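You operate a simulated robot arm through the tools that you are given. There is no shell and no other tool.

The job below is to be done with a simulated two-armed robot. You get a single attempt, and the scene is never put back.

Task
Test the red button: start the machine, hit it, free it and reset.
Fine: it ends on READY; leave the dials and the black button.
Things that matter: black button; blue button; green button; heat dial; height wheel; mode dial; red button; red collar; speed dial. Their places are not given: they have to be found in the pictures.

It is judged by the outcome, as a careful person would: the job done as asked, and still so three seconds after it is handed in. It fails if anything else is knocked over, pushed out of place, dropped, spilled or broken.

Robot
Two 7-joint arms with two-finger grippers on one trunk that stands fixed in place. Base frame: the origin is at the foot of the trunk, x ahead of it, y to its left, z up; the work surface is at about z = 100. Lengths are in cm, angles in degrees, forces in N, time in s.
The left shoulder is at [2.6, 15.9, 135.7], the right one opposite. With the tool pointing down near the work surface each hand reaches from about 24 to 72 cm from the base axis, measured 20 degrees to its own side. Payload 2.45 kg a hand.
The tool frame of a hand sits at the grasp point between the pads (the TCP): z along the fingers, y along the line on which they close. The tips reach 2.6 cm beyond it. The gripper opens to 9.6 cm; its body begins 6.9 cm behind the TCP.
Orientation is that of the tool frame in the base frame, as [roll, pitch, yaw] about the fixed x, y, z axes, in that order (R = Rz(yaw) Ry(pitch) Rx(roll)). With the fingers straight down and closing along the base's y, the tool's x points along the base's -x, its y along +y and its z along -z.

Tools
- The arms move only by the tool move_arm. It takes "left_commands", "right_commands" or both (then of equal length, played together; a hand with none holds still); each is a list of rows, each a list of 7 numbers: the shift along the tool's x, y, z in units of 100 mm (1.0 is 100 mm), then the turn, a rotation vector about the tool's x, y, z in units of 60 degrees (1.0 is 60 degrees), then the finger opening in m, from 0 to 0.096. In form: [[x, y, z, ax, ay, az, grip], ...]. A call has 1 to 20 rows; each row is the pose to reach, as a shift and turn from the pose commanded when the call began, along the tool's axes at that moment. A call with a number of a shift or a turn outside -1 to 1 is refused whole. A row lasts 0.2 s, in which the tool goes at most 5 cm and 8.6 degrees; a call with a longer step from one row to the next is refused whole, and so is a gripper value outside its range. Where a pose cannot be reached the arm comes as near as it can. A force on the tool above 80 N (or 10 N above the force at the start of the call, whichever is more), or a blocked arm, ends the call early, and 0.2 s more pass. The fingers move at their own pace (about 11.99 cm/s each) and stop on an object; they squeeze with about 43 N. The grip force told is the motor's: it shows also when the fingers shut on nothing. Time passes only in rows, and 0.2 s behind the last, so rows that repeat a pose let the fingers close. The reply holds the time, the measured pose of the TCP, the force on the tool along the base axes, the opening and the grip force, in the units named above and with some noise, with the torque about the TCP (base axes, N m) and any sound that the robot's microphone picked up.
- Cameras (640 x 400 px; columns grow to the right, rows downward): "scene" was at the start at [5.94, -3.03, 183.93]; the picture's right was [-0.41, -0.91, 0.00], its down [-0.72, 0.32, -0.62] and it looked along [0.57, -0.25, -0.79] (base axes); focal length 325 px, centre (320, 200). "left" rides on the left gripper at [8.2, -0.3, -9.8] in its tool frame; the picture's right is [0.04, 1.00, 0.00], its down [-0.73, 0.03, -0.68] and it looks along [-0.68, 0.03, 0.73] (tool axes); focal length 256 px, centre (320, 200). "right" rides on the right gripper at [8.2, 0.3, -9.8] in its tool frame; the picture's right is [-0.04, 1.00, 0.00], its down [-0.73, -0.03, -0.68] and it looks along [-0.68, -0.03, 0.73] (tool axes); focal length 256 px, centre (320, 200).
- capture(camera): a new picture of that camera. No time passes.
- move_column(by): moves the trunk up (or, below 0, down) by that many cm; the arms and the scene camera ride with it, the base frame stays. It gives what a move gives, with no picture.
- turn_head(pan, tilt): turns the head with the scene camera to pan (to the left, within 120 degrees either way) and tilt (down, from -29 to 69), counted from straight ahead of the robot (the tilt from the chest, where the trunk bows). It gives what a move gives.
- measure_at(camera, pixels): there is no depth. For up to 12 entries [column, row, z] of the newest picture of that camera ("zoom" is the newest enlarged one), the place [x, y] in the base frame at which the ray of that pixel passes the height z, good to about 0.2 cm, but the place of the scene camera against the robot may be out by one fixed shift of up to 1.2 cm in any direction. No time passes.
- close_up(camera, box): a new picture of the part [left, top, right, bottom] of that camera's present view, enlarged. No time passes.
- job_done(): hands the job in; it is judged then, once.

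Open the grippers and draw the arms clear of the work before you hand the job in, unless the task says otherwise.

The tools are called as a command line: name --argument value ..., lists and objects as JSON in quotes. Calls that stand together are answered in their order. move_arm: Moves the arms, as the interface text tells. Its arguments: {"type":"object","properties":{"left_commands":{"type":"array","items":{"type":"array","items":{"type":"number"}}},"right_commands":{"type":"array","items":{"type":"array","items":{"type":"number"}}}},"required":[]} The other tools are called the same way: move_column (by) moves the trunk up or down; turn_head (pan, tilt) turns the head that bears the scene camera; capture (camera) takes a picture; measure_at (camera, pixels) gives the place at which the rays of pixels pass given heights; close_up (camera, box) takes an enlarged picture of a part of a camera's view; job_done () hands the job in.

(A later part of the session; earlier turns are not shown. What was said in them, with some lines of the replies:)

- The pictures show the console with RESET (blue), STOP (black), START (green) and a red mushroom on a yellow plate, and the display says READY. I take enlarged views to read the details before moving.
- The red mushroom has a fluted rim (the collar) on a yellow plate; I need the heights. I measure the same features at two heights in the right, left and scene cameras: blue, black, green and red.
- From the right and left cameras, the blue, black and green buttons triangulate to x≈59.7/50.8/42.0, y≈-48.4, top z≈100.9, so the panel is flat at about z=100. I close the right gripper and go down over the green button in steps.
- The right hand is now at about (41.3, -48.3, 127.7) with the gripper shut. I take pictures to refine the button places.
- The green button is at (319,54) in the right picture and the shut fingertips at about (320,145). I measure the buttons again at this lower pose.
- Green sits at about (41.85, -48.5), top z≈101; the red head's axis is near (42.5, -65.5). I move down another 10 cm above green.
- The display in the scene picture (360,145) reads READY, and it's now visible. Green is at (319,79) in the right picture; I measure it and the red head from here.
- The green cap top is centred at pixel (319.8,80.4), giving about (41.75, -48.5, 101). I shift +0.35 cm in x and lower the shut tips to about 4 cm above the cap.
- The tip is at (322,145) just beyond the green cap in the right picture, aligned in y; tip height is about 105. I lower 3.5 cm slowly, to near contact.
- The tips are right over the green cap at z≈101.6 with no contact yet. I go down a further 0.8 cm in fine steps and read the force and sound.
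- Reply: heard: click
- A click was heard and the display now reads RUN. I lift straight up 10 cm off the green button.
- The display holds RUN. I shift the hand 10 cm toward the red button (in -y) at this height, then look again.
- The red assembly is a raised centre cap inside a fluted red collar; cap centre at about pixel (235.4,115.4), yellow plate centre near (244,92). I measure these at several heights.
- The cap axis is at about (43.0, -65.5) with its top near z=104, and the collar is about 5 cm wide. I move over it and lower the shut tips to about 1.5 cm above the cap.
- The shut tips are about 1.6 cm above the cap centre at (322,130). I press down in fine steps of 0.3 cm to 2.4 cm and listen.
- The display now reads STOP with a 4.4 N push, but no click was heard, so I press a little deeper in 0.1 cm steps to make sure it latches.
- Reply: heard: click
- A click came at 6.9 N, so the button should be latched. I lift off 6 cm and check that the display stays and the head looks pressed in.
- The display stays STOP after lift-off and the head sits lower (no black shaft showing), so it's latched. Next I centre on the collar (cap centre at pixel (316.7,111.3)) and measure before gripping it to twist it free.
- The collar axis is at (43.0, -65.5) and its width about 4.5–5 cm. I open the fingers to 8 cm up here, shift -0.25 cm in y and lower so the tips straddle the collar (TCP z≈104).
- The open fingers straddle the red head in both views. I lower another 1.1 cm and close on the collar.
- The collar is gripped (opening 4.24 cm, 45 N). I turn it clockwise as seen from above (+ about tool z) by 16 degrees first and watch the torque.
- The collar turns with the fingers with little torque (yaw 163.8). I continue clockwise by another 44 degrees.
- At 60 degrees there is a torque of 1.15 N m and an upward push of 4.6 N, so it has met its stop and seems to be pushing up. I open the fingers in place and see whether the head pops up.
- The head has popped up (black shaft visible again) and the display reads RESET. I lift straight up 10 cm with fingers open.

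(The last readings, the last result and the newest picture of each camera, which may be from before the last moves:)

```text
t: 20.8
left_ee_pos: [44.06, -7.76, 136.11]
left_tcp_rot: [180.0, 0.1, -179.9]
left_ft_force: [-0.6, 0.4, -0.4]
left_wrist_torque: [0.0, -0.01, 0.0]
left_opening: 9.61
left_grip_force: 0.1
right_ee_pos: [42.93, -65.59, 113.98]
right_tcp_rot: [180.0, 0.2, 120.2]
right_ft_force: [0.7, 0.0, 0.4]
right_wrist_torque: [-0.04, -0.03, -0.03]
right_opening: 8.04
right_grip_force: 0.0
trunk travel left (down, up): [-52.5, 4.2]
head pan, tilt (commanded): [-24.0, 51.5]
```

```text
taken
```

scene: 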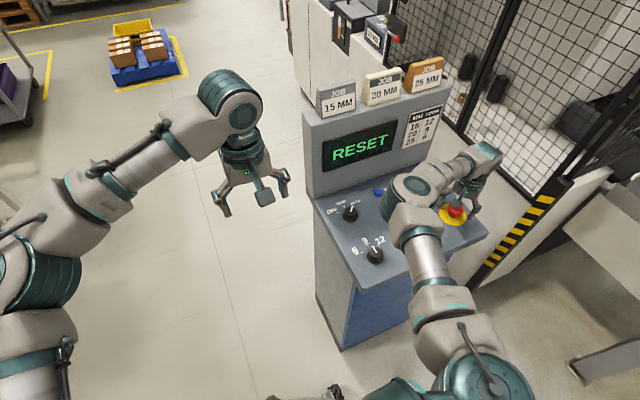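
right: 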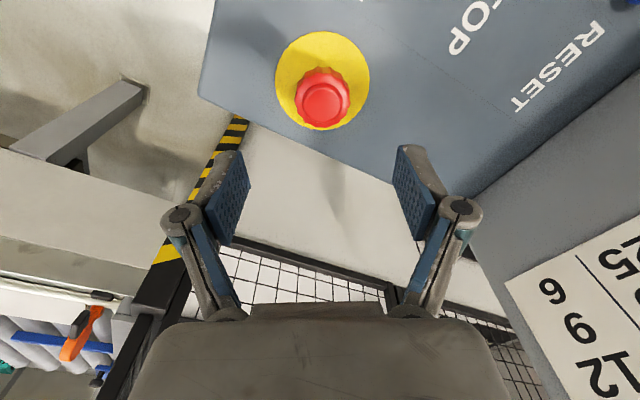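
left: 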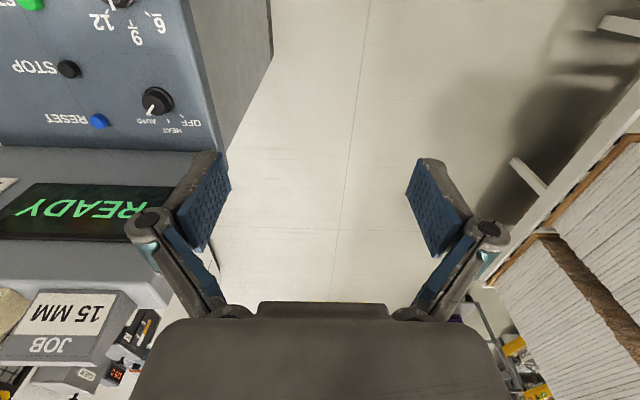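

The red head is up at (323,95) and nothing is touched. I turn the hand back by 60 degrees and shut the fingers.

move_arm --right_commands '[[0, 0, 0, 0, 0, -0.125, 0.05], [0, 0, 0, 0, 0, -0.25, 0.03], [0, 0, 0, 0, 0, -0.375, 0.0], [0, 0, 0, 0, 0, -0.5, 0.0], [0, 0, 0, 0, 0, -0.625, 0.0], [0, 0, 0, 0, 0, -0.75, 0.0], [0, 0, 0, 0, 0, -0.875, 0.0], [0, 0, 0, 0, 0, -1.0, 0.0], [0, 0, 0, 0, 0, -1.0, 0.0]]'

capture --camera "right"

close_up --camera "scene" --box '[300, 90, 540, 240]'

```text
t: 22.8
left_ee_pos: [44.28, -7.8, 136.21]
left_tcp_rot: [-180.0, 0.1, -179.9]
left_ft_force: [-0.5, 0.3, -0.2]
left_wrist_torque: [-0.01, 0.02, -0.01]
left_opening: 9.63
left_grip_force: 0.1
right_ee_pos: [42.97, -65.49, 114.18]
right_tcp_rot: [-179.9, 0.2, -179.7]
right_ft_force: [0.2, -0.3, 0.5]
right_wrist_torque: [0.01, -0.01, 0.04]
right_opening: 0.01
right_grip_force: 28.7
trunk travel left (down, up): [-52.5, 4.2]
head pan, tilt (commanded): [-24.0, 51.5]
```

```text
taken
```

right: 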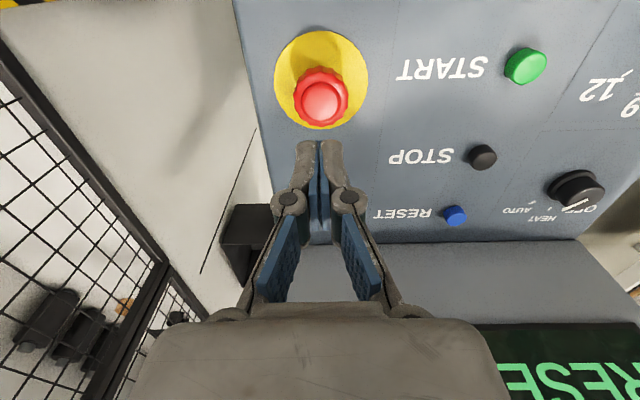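

```text
2.67 times, centred on (420, 165) of scene
```

zoom: 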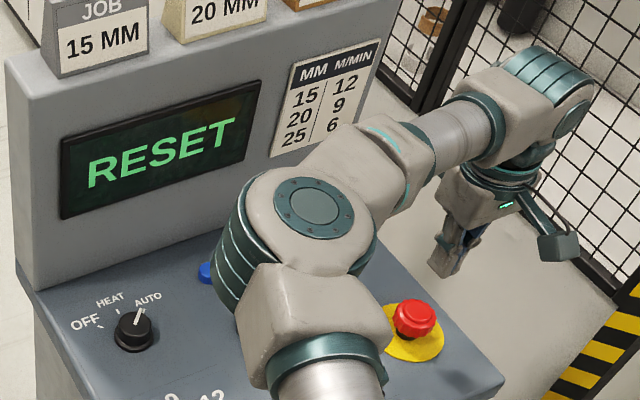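

RESET is shown; blue is at (455,216) and the wall foot line at about row 242 in the right picture. I measure blue, the wall foot and the wall to see the clearance.

measure_at --camera "right" --pixels '[[455, 216, 101], [455, 216, 101.5], [430, 242, 100], [520, 240, 100], [300, 245, 100], [480, 157, 101], [576, 190, 102], [525, 66, 101], [580, 239, 100]]'

close_up --camera "right" --box '[400, 180, 520, 260]'

```text
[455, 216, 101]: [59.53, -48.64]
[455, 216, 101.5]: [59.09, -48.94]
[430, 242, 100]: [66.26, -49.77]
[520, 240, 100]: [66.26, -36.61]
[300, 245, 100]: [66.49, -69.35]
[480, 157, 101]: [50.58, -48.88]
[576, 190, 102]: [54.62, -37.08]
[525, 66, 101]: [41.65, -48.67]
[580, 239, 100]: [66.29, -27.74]
```

```text
5.00 times, centred on (460, 220) of right
```

zoom: 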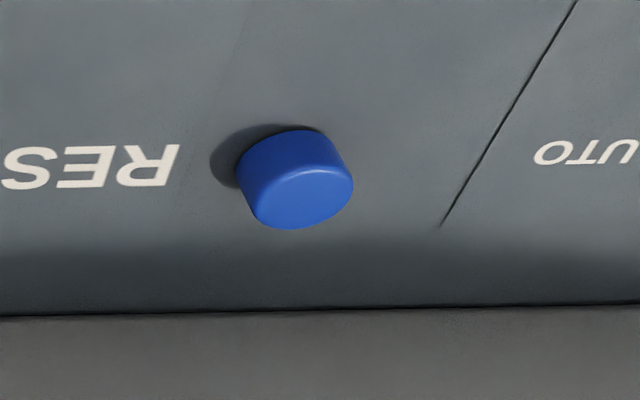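

The wall foot is at x≈66.3, only 6.7 cm beyond blue at (59.5, -48.6), so I'll press blue with the hand tilted about 25 degrees so the wrist stays clear of the wall. First I move the hand over toward the black/blue column at a safe height.

move_arm --right_commands '[[0, 0.25, -0.1, 0, 0, 0, 0.0], [-0.1, 0.5, -0.2, 0, 0, 0, 0.0], [-0.2, 0.75, -0.2, 0, 0, 0, 0.0], [-0.3, 1.0, -0.2, 0, 0, 0, 0.0], [-0.3, 1.0, -0.2, 0, 0, 0, 0.0]]'

move_arm --right_commands '[[-0.1, 0.2, 0, 0, 0, 0, 0.0], [-0.2, 0.45, 0, 0, 0, 0, 0.0], [-0.3, 0.69, 0, 0, 0, 0, 0.0], [-0.3, 0.69, 0, 0, -0.1, 0, 0.0], [-0.3, 0.69, 0, 0, -0.2, 0, 0.0], [-0.3, 0.69, 0, 0, -0.3, 0, 0.0], [-0.3, 0.69, 0, 0, -0.4167, 0, 0.0], [-0.3, 0.69, 0, 0, -0.4167, 0, 0.0]]'

capture --camera "right"

capture --camera "scene"

```text
t: 24.0
left_ee_pos: [44.22, -7.86, 136.25]
left_tcp_rot: [180.0, 0.0, -179.9]
left_ft_force: [0.4, 0.2, 0.5]
left_wrist_torque: [0.0, 0.01, 0.02]
left_opening: 9.61
left_grip_force: 0.1
right_ee_pos: [45.91, -55.67, 115.86]
right_tcp_rot: [-179.9, 0.1, -179.8]
right_ft_force: [-0.4, 0.2, 0.3]
right_wrist_torque: [0.0, -0.01, 0.02]
right_opening: 0.0
right_grip_force: 28.8
trunk travel left (down, up): [-52.5, 4.2]
head pan, tilt (commanded): [-24.0, 51.5]
```

```text
t: 25.8
left_ee_pos: [44.22, -7.72, 136.23]
left_tcp_rot: [-179.9, 0.1, -179.9]
left_ft_force: [0.1, -0.5, 0.4]
left_wrist_torque: [-0.04, 0.06, -0.01]
left_opening: 9.59
left_grip_force: 0.1
right_ee_pos: [48.88, -48.48, 116.25]
right_tcp_rot: [-179.8, 25.3, -179.6]
right_ft_force: [0.5, 0.4, -0.2]
right_wrist_torque: [0.03, 0.01, 0.01]
right_opening: 0.0
right_grip_force: 28.1
trunk travel left (down, up): [-52.5, 4.2]
head pan, tilt (commanded): [-24.0, 51.5]
```

```text
taken
```

right: 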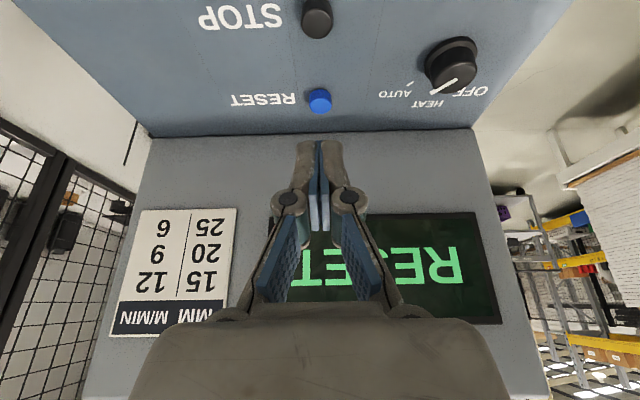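

```text
taken
```

scene: 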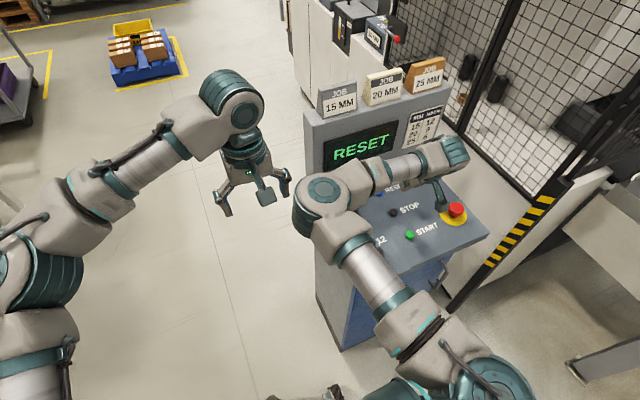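

The hand is tilted 25 degrees with tips pointing ahead and down; blue is at (320,101) in the right picture. I measure it from this pose.

measure_at --camera "right" --pixels '[[320, 101, 100], [320, 101, 101], [320, 101, 101.5], [316, 18, 101], [320, 137, 100]]'

close_up --camera "right" --box '[270, 70, 370, 150]'

```text
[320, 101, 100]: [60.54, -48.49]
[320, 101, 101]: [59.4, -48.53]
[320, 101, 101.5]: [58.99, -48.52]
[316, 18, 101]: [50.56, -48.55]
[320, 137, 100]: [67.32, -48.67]
```

```text
5.00 times, centred on (320, 110) of right
```

zoom: 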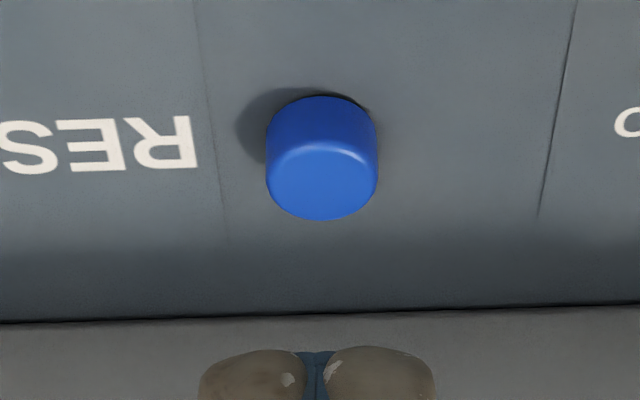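

Blue's top centre at (320.4,106.6) gives about (59.6, -48.55, 101.2). I move the tilted tips forward and down toward it, stopping several cm above.

move_arm --right_commands '[[-0.128, 0, 0.205, 0, 0, 0, 0.0], [-0.255, 0, 0.41, 0, 0, 0, 0.0], [-0.383, -0.005, 0.615, 0, 0, 0, 0.0], [-0.51, -0.005, 0.82, 0, 0, 0, 0.0], [-0.51, -0.005, 0.82, 0, 0, 0, 0.0]]'

capture --camera "right"

capture --camera "scene"

```text
t: 27.0
left_ee_pos: [44.3, -7.82, 136.11]
left_tcp_rot: [180.0, 0.1, -179.9]
left_ft_force: [-0.1, -0.4, 0.0]
left_wrist_torque: [0.02, 0.0, -0.03]
left_opening: 9.58
left_grip_force: 0.0
right_ee_pos: [57.09, -48.33, 110.84]
right_tcp_rot: [-179.8, 25.2, -179.7]
right_ft_force: [0.0, 1.0, -0.2]
right_wrist_torque: [0.01, -0.03, 0.01]
right_opening: 0.0
right_grip_force: 28.0
trunk travel left (down, up): [-52.5, 4.2]
head pan, tilt (commanded): [-24.0, 51.5]
```

```text
taken
```

right: 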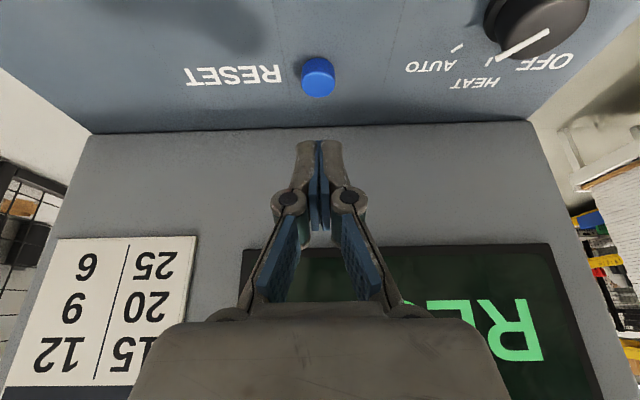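

```text
taken
```

scene: 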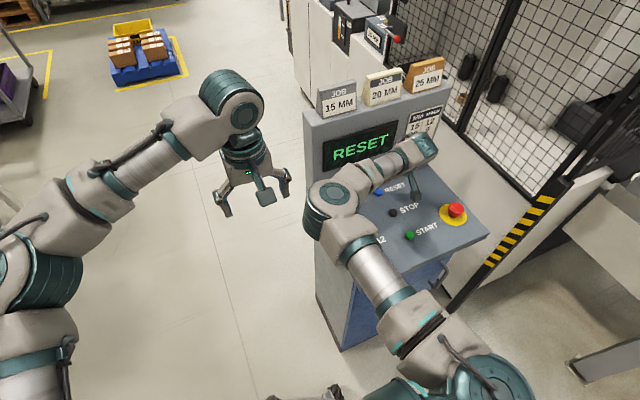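

The tips are above and short of blue, well clear of the wall. I continue to just above the blue cap (target TCP 59.25, -48.55, 105.2).

move_arm --right_commands '[[0.0, -0.01, 0.2, 0, 0, 0, 0.0], [0.015, -0.022, 0.4, 0, 0, 0, 0.0], [0.035, -0.022, 0.52, 0, 0, 0, 0.0], [0.0455, -0.022, 0.602, 0, 0, 0, 0.0], [0.0455, -0.022, 0.602, 0, 0, 0, 0.0]]'

capture --camera "right"

close_up --camera "scene" --box '[310, 90, 500, 240]'

```text
t: 28.2
left_ee_pos: [44.18, -7.8, 136.1]
left_tcp_rot: [-180.0, 0.1, -179.9]
left_ft_force: [0.0, 0.4, -0.9]
left_wrist_torque: [0.0, 0.0, -0.01]
left_opening: 9.63
left_grip_force: 0.0
right_ee_pos: [59.35, -48.8, 105.22]
right_tcp_rot: [-180.0, 25.2, -179.6]
right_ft_force: [0.0, -0.1, -0.1]
right_wrist_torque: [0.0, 0.05, 0.0]
right_opening: 0.0
right_grip_force: 28.8
trunk travel left (down, up): [-52.5, 4.2]
head pan, tilt (commanded): [-24.0, 51.5]
```

```text
taken
```

right: 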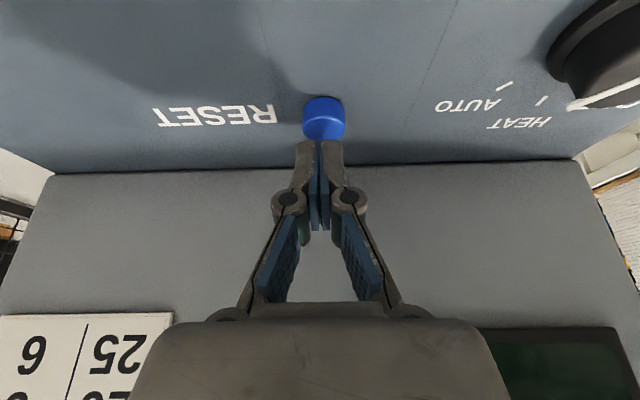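

```text
2.67 times, centred on (405, 165) of scene
```

zoom: 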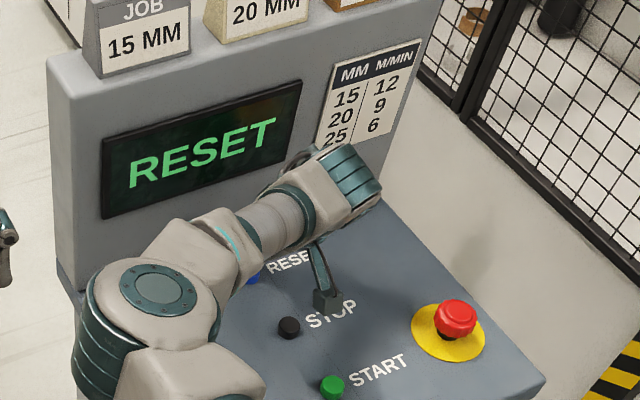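

Tips are about 1.2 cm above blue (324,118), with the hand camera box still well above STOP. I press straight down (base -z) in fine steps, 2.0 cm total, reading force.

move_arm --right_commands '[[0.0213, 0.015, 0.0452, 0, 0, 0, 0.0], [0.0427, 0.015, 0.0904, 0, 0, 0, 0.0], [0.0555, 0.015, 0.1175, 0, 0, 0, 0.0], [0.064, 0.015, 0.1356, 0, 0, 0, 0.0], [0.0726, 0.015, 0.1537, 0, 0, 0, 0.0], [0.0811, 0.015, 0.1718, 0, 0, 0, 0.0]]'

capture --camera "scene"

capture --camera "right"

```text
t: 29.6
left_ee_pos: [44.08, -7.68, 136.13]
left_tcp_rot: [-180.0, 0.1, -179.8]
left_ft_force: [-0.2, 0.8, 0.0]
left_wrist_torque: [0.0, 0.01, -0.04]
left_opening: 9.6
left_grip_force: 0.1
right_ee_pos: [59.26, -48.63, 103.53]
right_tcp_rot: [-179.7, 25.4, -179.6]
right_ft_force: [4.1, -1.0, 13.6]
right_wrist_torque: [-0.02, -0.11, 0.0]
right_opening: 0.62
right_grip_force: 28.3
trunk travel left (down, up): [-52.5, 4.2]
head pan, tilt (commanded): [-24.0, 51.5]
heard: click
```

```text
taken
```

scene: 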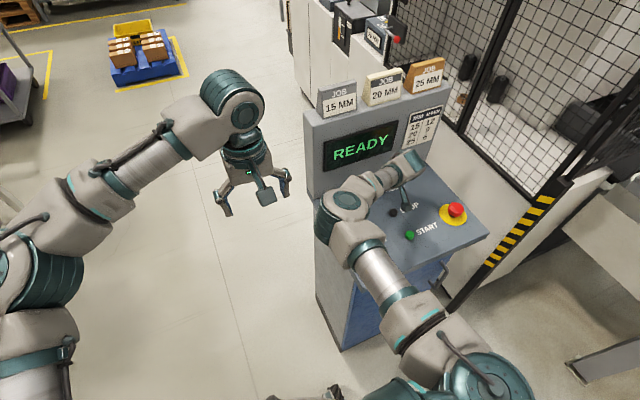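

```text
taken
```

right: 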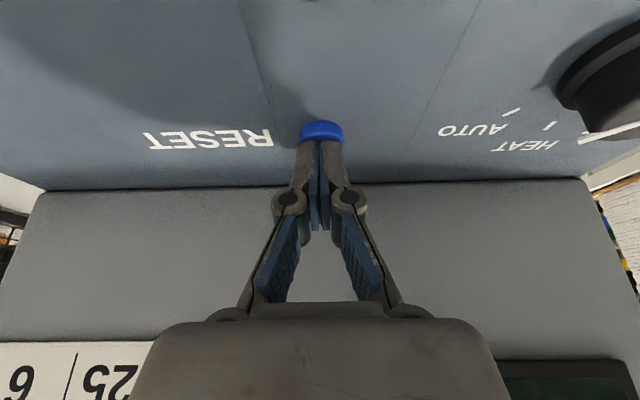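

A click came with 13.6 N and the display now reads READY. I lift straight up off blue by 8 cm.

move_arm --right_commands '[[-0.0427, 0, -0.0904, 0, 0, 0, 0.0], [-0.128, 0, -0.271, 0, 0, 0, 0.0], [-0.235, 0, -0.497, 0, 0, 0, 0.0], [-0.342, 0, -0.723, 0, 0, 0, 0.0], [-0.342, 0, -0.723, 0, 0, 0, 0.0]]'

capture --camera "right"

capture --camera "scene"

```text
t: 30.8
left_ee_pos: [44.26, -7.65, 136.14]
left_tcp_rot: [180.0, 0.0, -179.9]
left_ft_force: [0.2, -0.7, 0.1]
left_wrist_torque: [0.04, 0.02, 0.02]
left_opening: 9.6
left_grip_force: 0.1
right_ee_pos: [59.25, -48.6, 111.13]
right_tcp_rot: [-180.0, 25.1, -179.6]
right_ft_force: [-0.7, -0.5, -0.8]
right_wrist_torque: [0.01, -0.02, -0.02]
right_opening: 0.02
right_grip_force: 28.3
trunk travel left (down, up): [-52.5, 4.2]
head pan, tilt (commanded): [-24.0, 51.5]
```

```text
taken
```

right: 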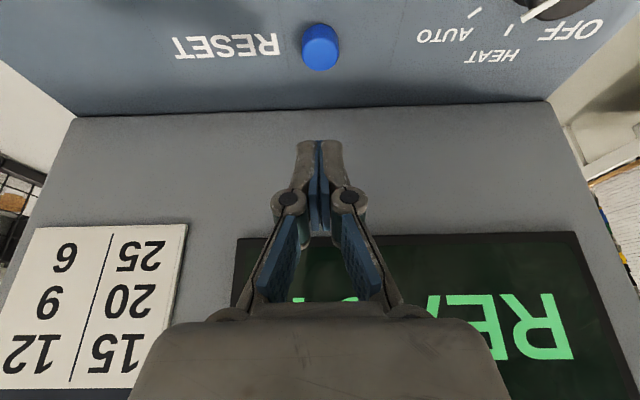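

```text
taken
```

scene: 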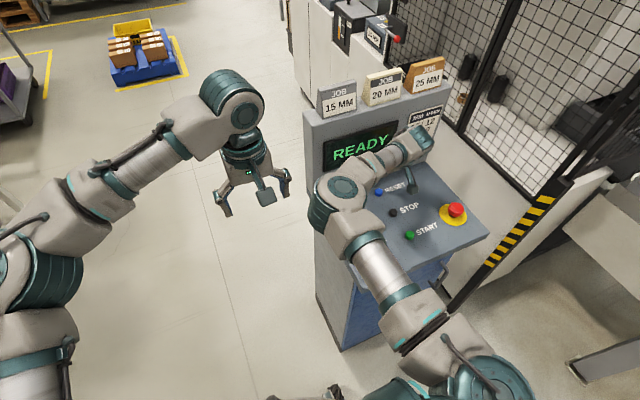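

Blue is released and READY persists. I draw the hand back from the wall and up.

move_arm --right_commands '[[0.138, 0, -0.176, 0, 0, 0, 0.0], [0.276, 0, -0.351, 0, 0, 0, 0.0], [0.414, 0, -0.527, 0, 0, 0, 0.0], [0.552, 0, -0.703, 0, 0, 0, 0.0], [0.552, 0, -0.703, 0, 0.1, 0, 0.0], [0.552, 0, -0.703, 0, 0.2, 0, 0.0], [0.552, 0, -0.703, 0, 0.3, 0, 0.0], [0.552, 0, -0.703, 0, 0.4167, 0, 0.0], [0.552, 0, -0.703, 0, 0.4167, 0, 0.0]]'

move_arm --right_commands '[[0.1, 0, -0.25, 0, 0, 0, 0.0], [0.2, 0.05, -0.5, 0, 0, 0, 0.0], [0.4, 0.1, -0.75, 0, 0, 0, 0.03], [0.6, 0.15, -1.0, 0, 0, 0, 0.06], [0.8, 0.15, -1.0, 0, 0, 0, 0.096], [0.8, 0.15, -1.0, 0, 0, 0, 0.096]]'

move_arm --right_commands '[[0, 0, -0.3, 0, 0, 0, 0.096], [0, 0, -0.6, 0, 0, 0, 0.096], [0, 0, -0.9, 0, 0, 0, 0.096], [0, 0, -0.9, 0, 0, 0, 0.096]]'

capture --camera "right"

capture --camera "scene"

close_up --camera "right" --box '[150, 0, 450, 190]'

```text
t: 32.8
left_ee_pos: [44.25, -7.73, 136.28]
left_tcp_rot: [-180.0, 0.1, -179.9]
left_ft_force: [-0.3, 0.3, -0.1]
left_wrist_torque: [0.04, 0.01, -0.02]
left_opening: 9.59
left_grip_force: 0.0
right_ee_pos: [51.17, -48.6, 115.29]
right_tcp_rot: [-179.9, 0.1, -179.7]
right_ft_force: [0.1, 1.2, 0.3]
right_wrist_torque: [0.0, -0.02, 0.02]
right_opening: 0.0
right_grip_force: 28.5
trunk travel left (down, up): [-52.5, 4.2]
head pan, tilt (commanded): [-24.0, 51.5]
```

```text
t: 34.2
left_ee_pos: [44.24, -7.71, 136.1]
left_tcp_rot: [179.9, 0.1, -179.9]
left_ft_force: [0.0, -0.2, 0.4]
left_wrist_torque: [0.02, -0.01, 0.02]
left_opening: 9.62
left_grip_force: 0.2
right_ee_pos: [43.16, -47.1, 125.17]
right_tcp_rot: [-179.9, 0.1, -179.8]
right_ft_force: [-0.2, 0.4, -0.5]
right_wrist_torque: [0.0, 0.01, 0.02]
right_opening: 9.64
right_grip_force: 0.0
trunk travel left (down, up): [-52.5, 4.2]
head pan, tilt (commanded): [-24.0, 51.5]
```

```text
t: 35.2
left_ee_pos: [44.25, -7.84, 136.18]
left_tcp_rot: [-180.0, 0.1, -179.9]
left_ft_force: [0.1, 0.8, -0.1]
left_wrist_torque: [-0.01, 0.01, -0.01]
left_opening: 9.59
left_grip_force: 0.1
right_ee_pos: [43.02, -47.28, 134.3]
right_tcp_rot: [-180.0, 0.2, -179.8]
right_ft_force: [0.4, 0.1, -0.9]
right_wrist_torque: [0.0, 0.01, 0.03]
right_opening: 9.6
right_grip_force: 0.1
trunk travel left (down, up): [-52.5, 4.2]
head pan, tilt (commanded): [-24.0, 51.5]
```

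```text
taken
```

right: 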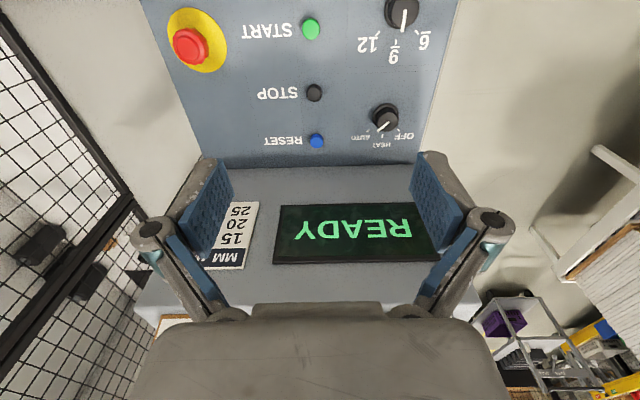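

```text
taken
```

scene: 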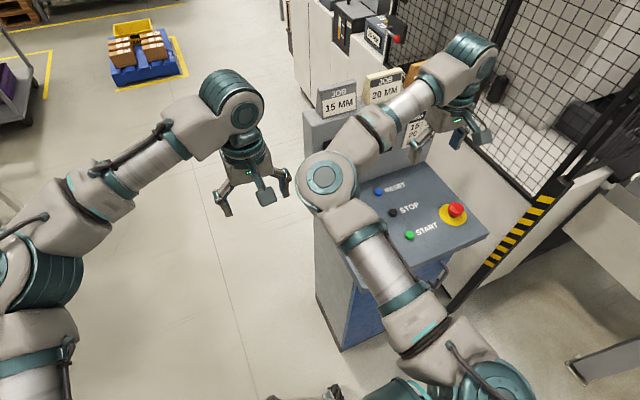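

```text
2.11 times, centred on (300, 95) of right
```

zoom: 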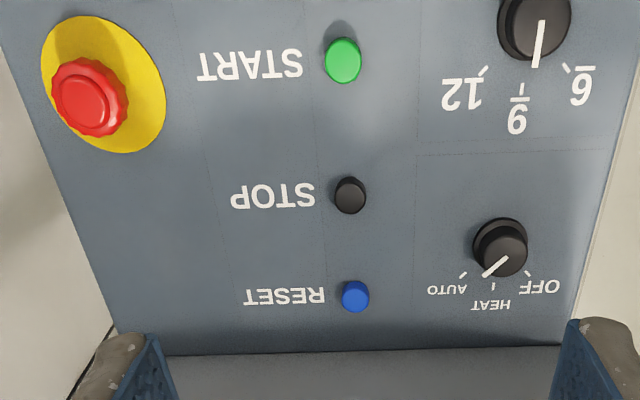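

The display reads READY, the red head is up, both dials and the black button look unchanged, and the right hand is back high above the console with its gripper open. I hand the job in.

job_done

```text
The job is handed in.
```

I tested the red button, and the machine is back on READY. The job is handed in.

| Step | Action | Display |
|---|---|---|
| Start | Pressed green | RUN |
| Hit | Pressed red until it clicked and stayed down | STOP |
| Free | Turned the red collar 60° clockwise until the button popped back up | RESET |
| Reset | Pressed blue | READY |

I didn't touch the dials or the black button, and they looked unchanged in the last picture. The height wheel was left alone too, though I never clearly identified it in the pictures. Both grippers are open and the arms are clear of the console.
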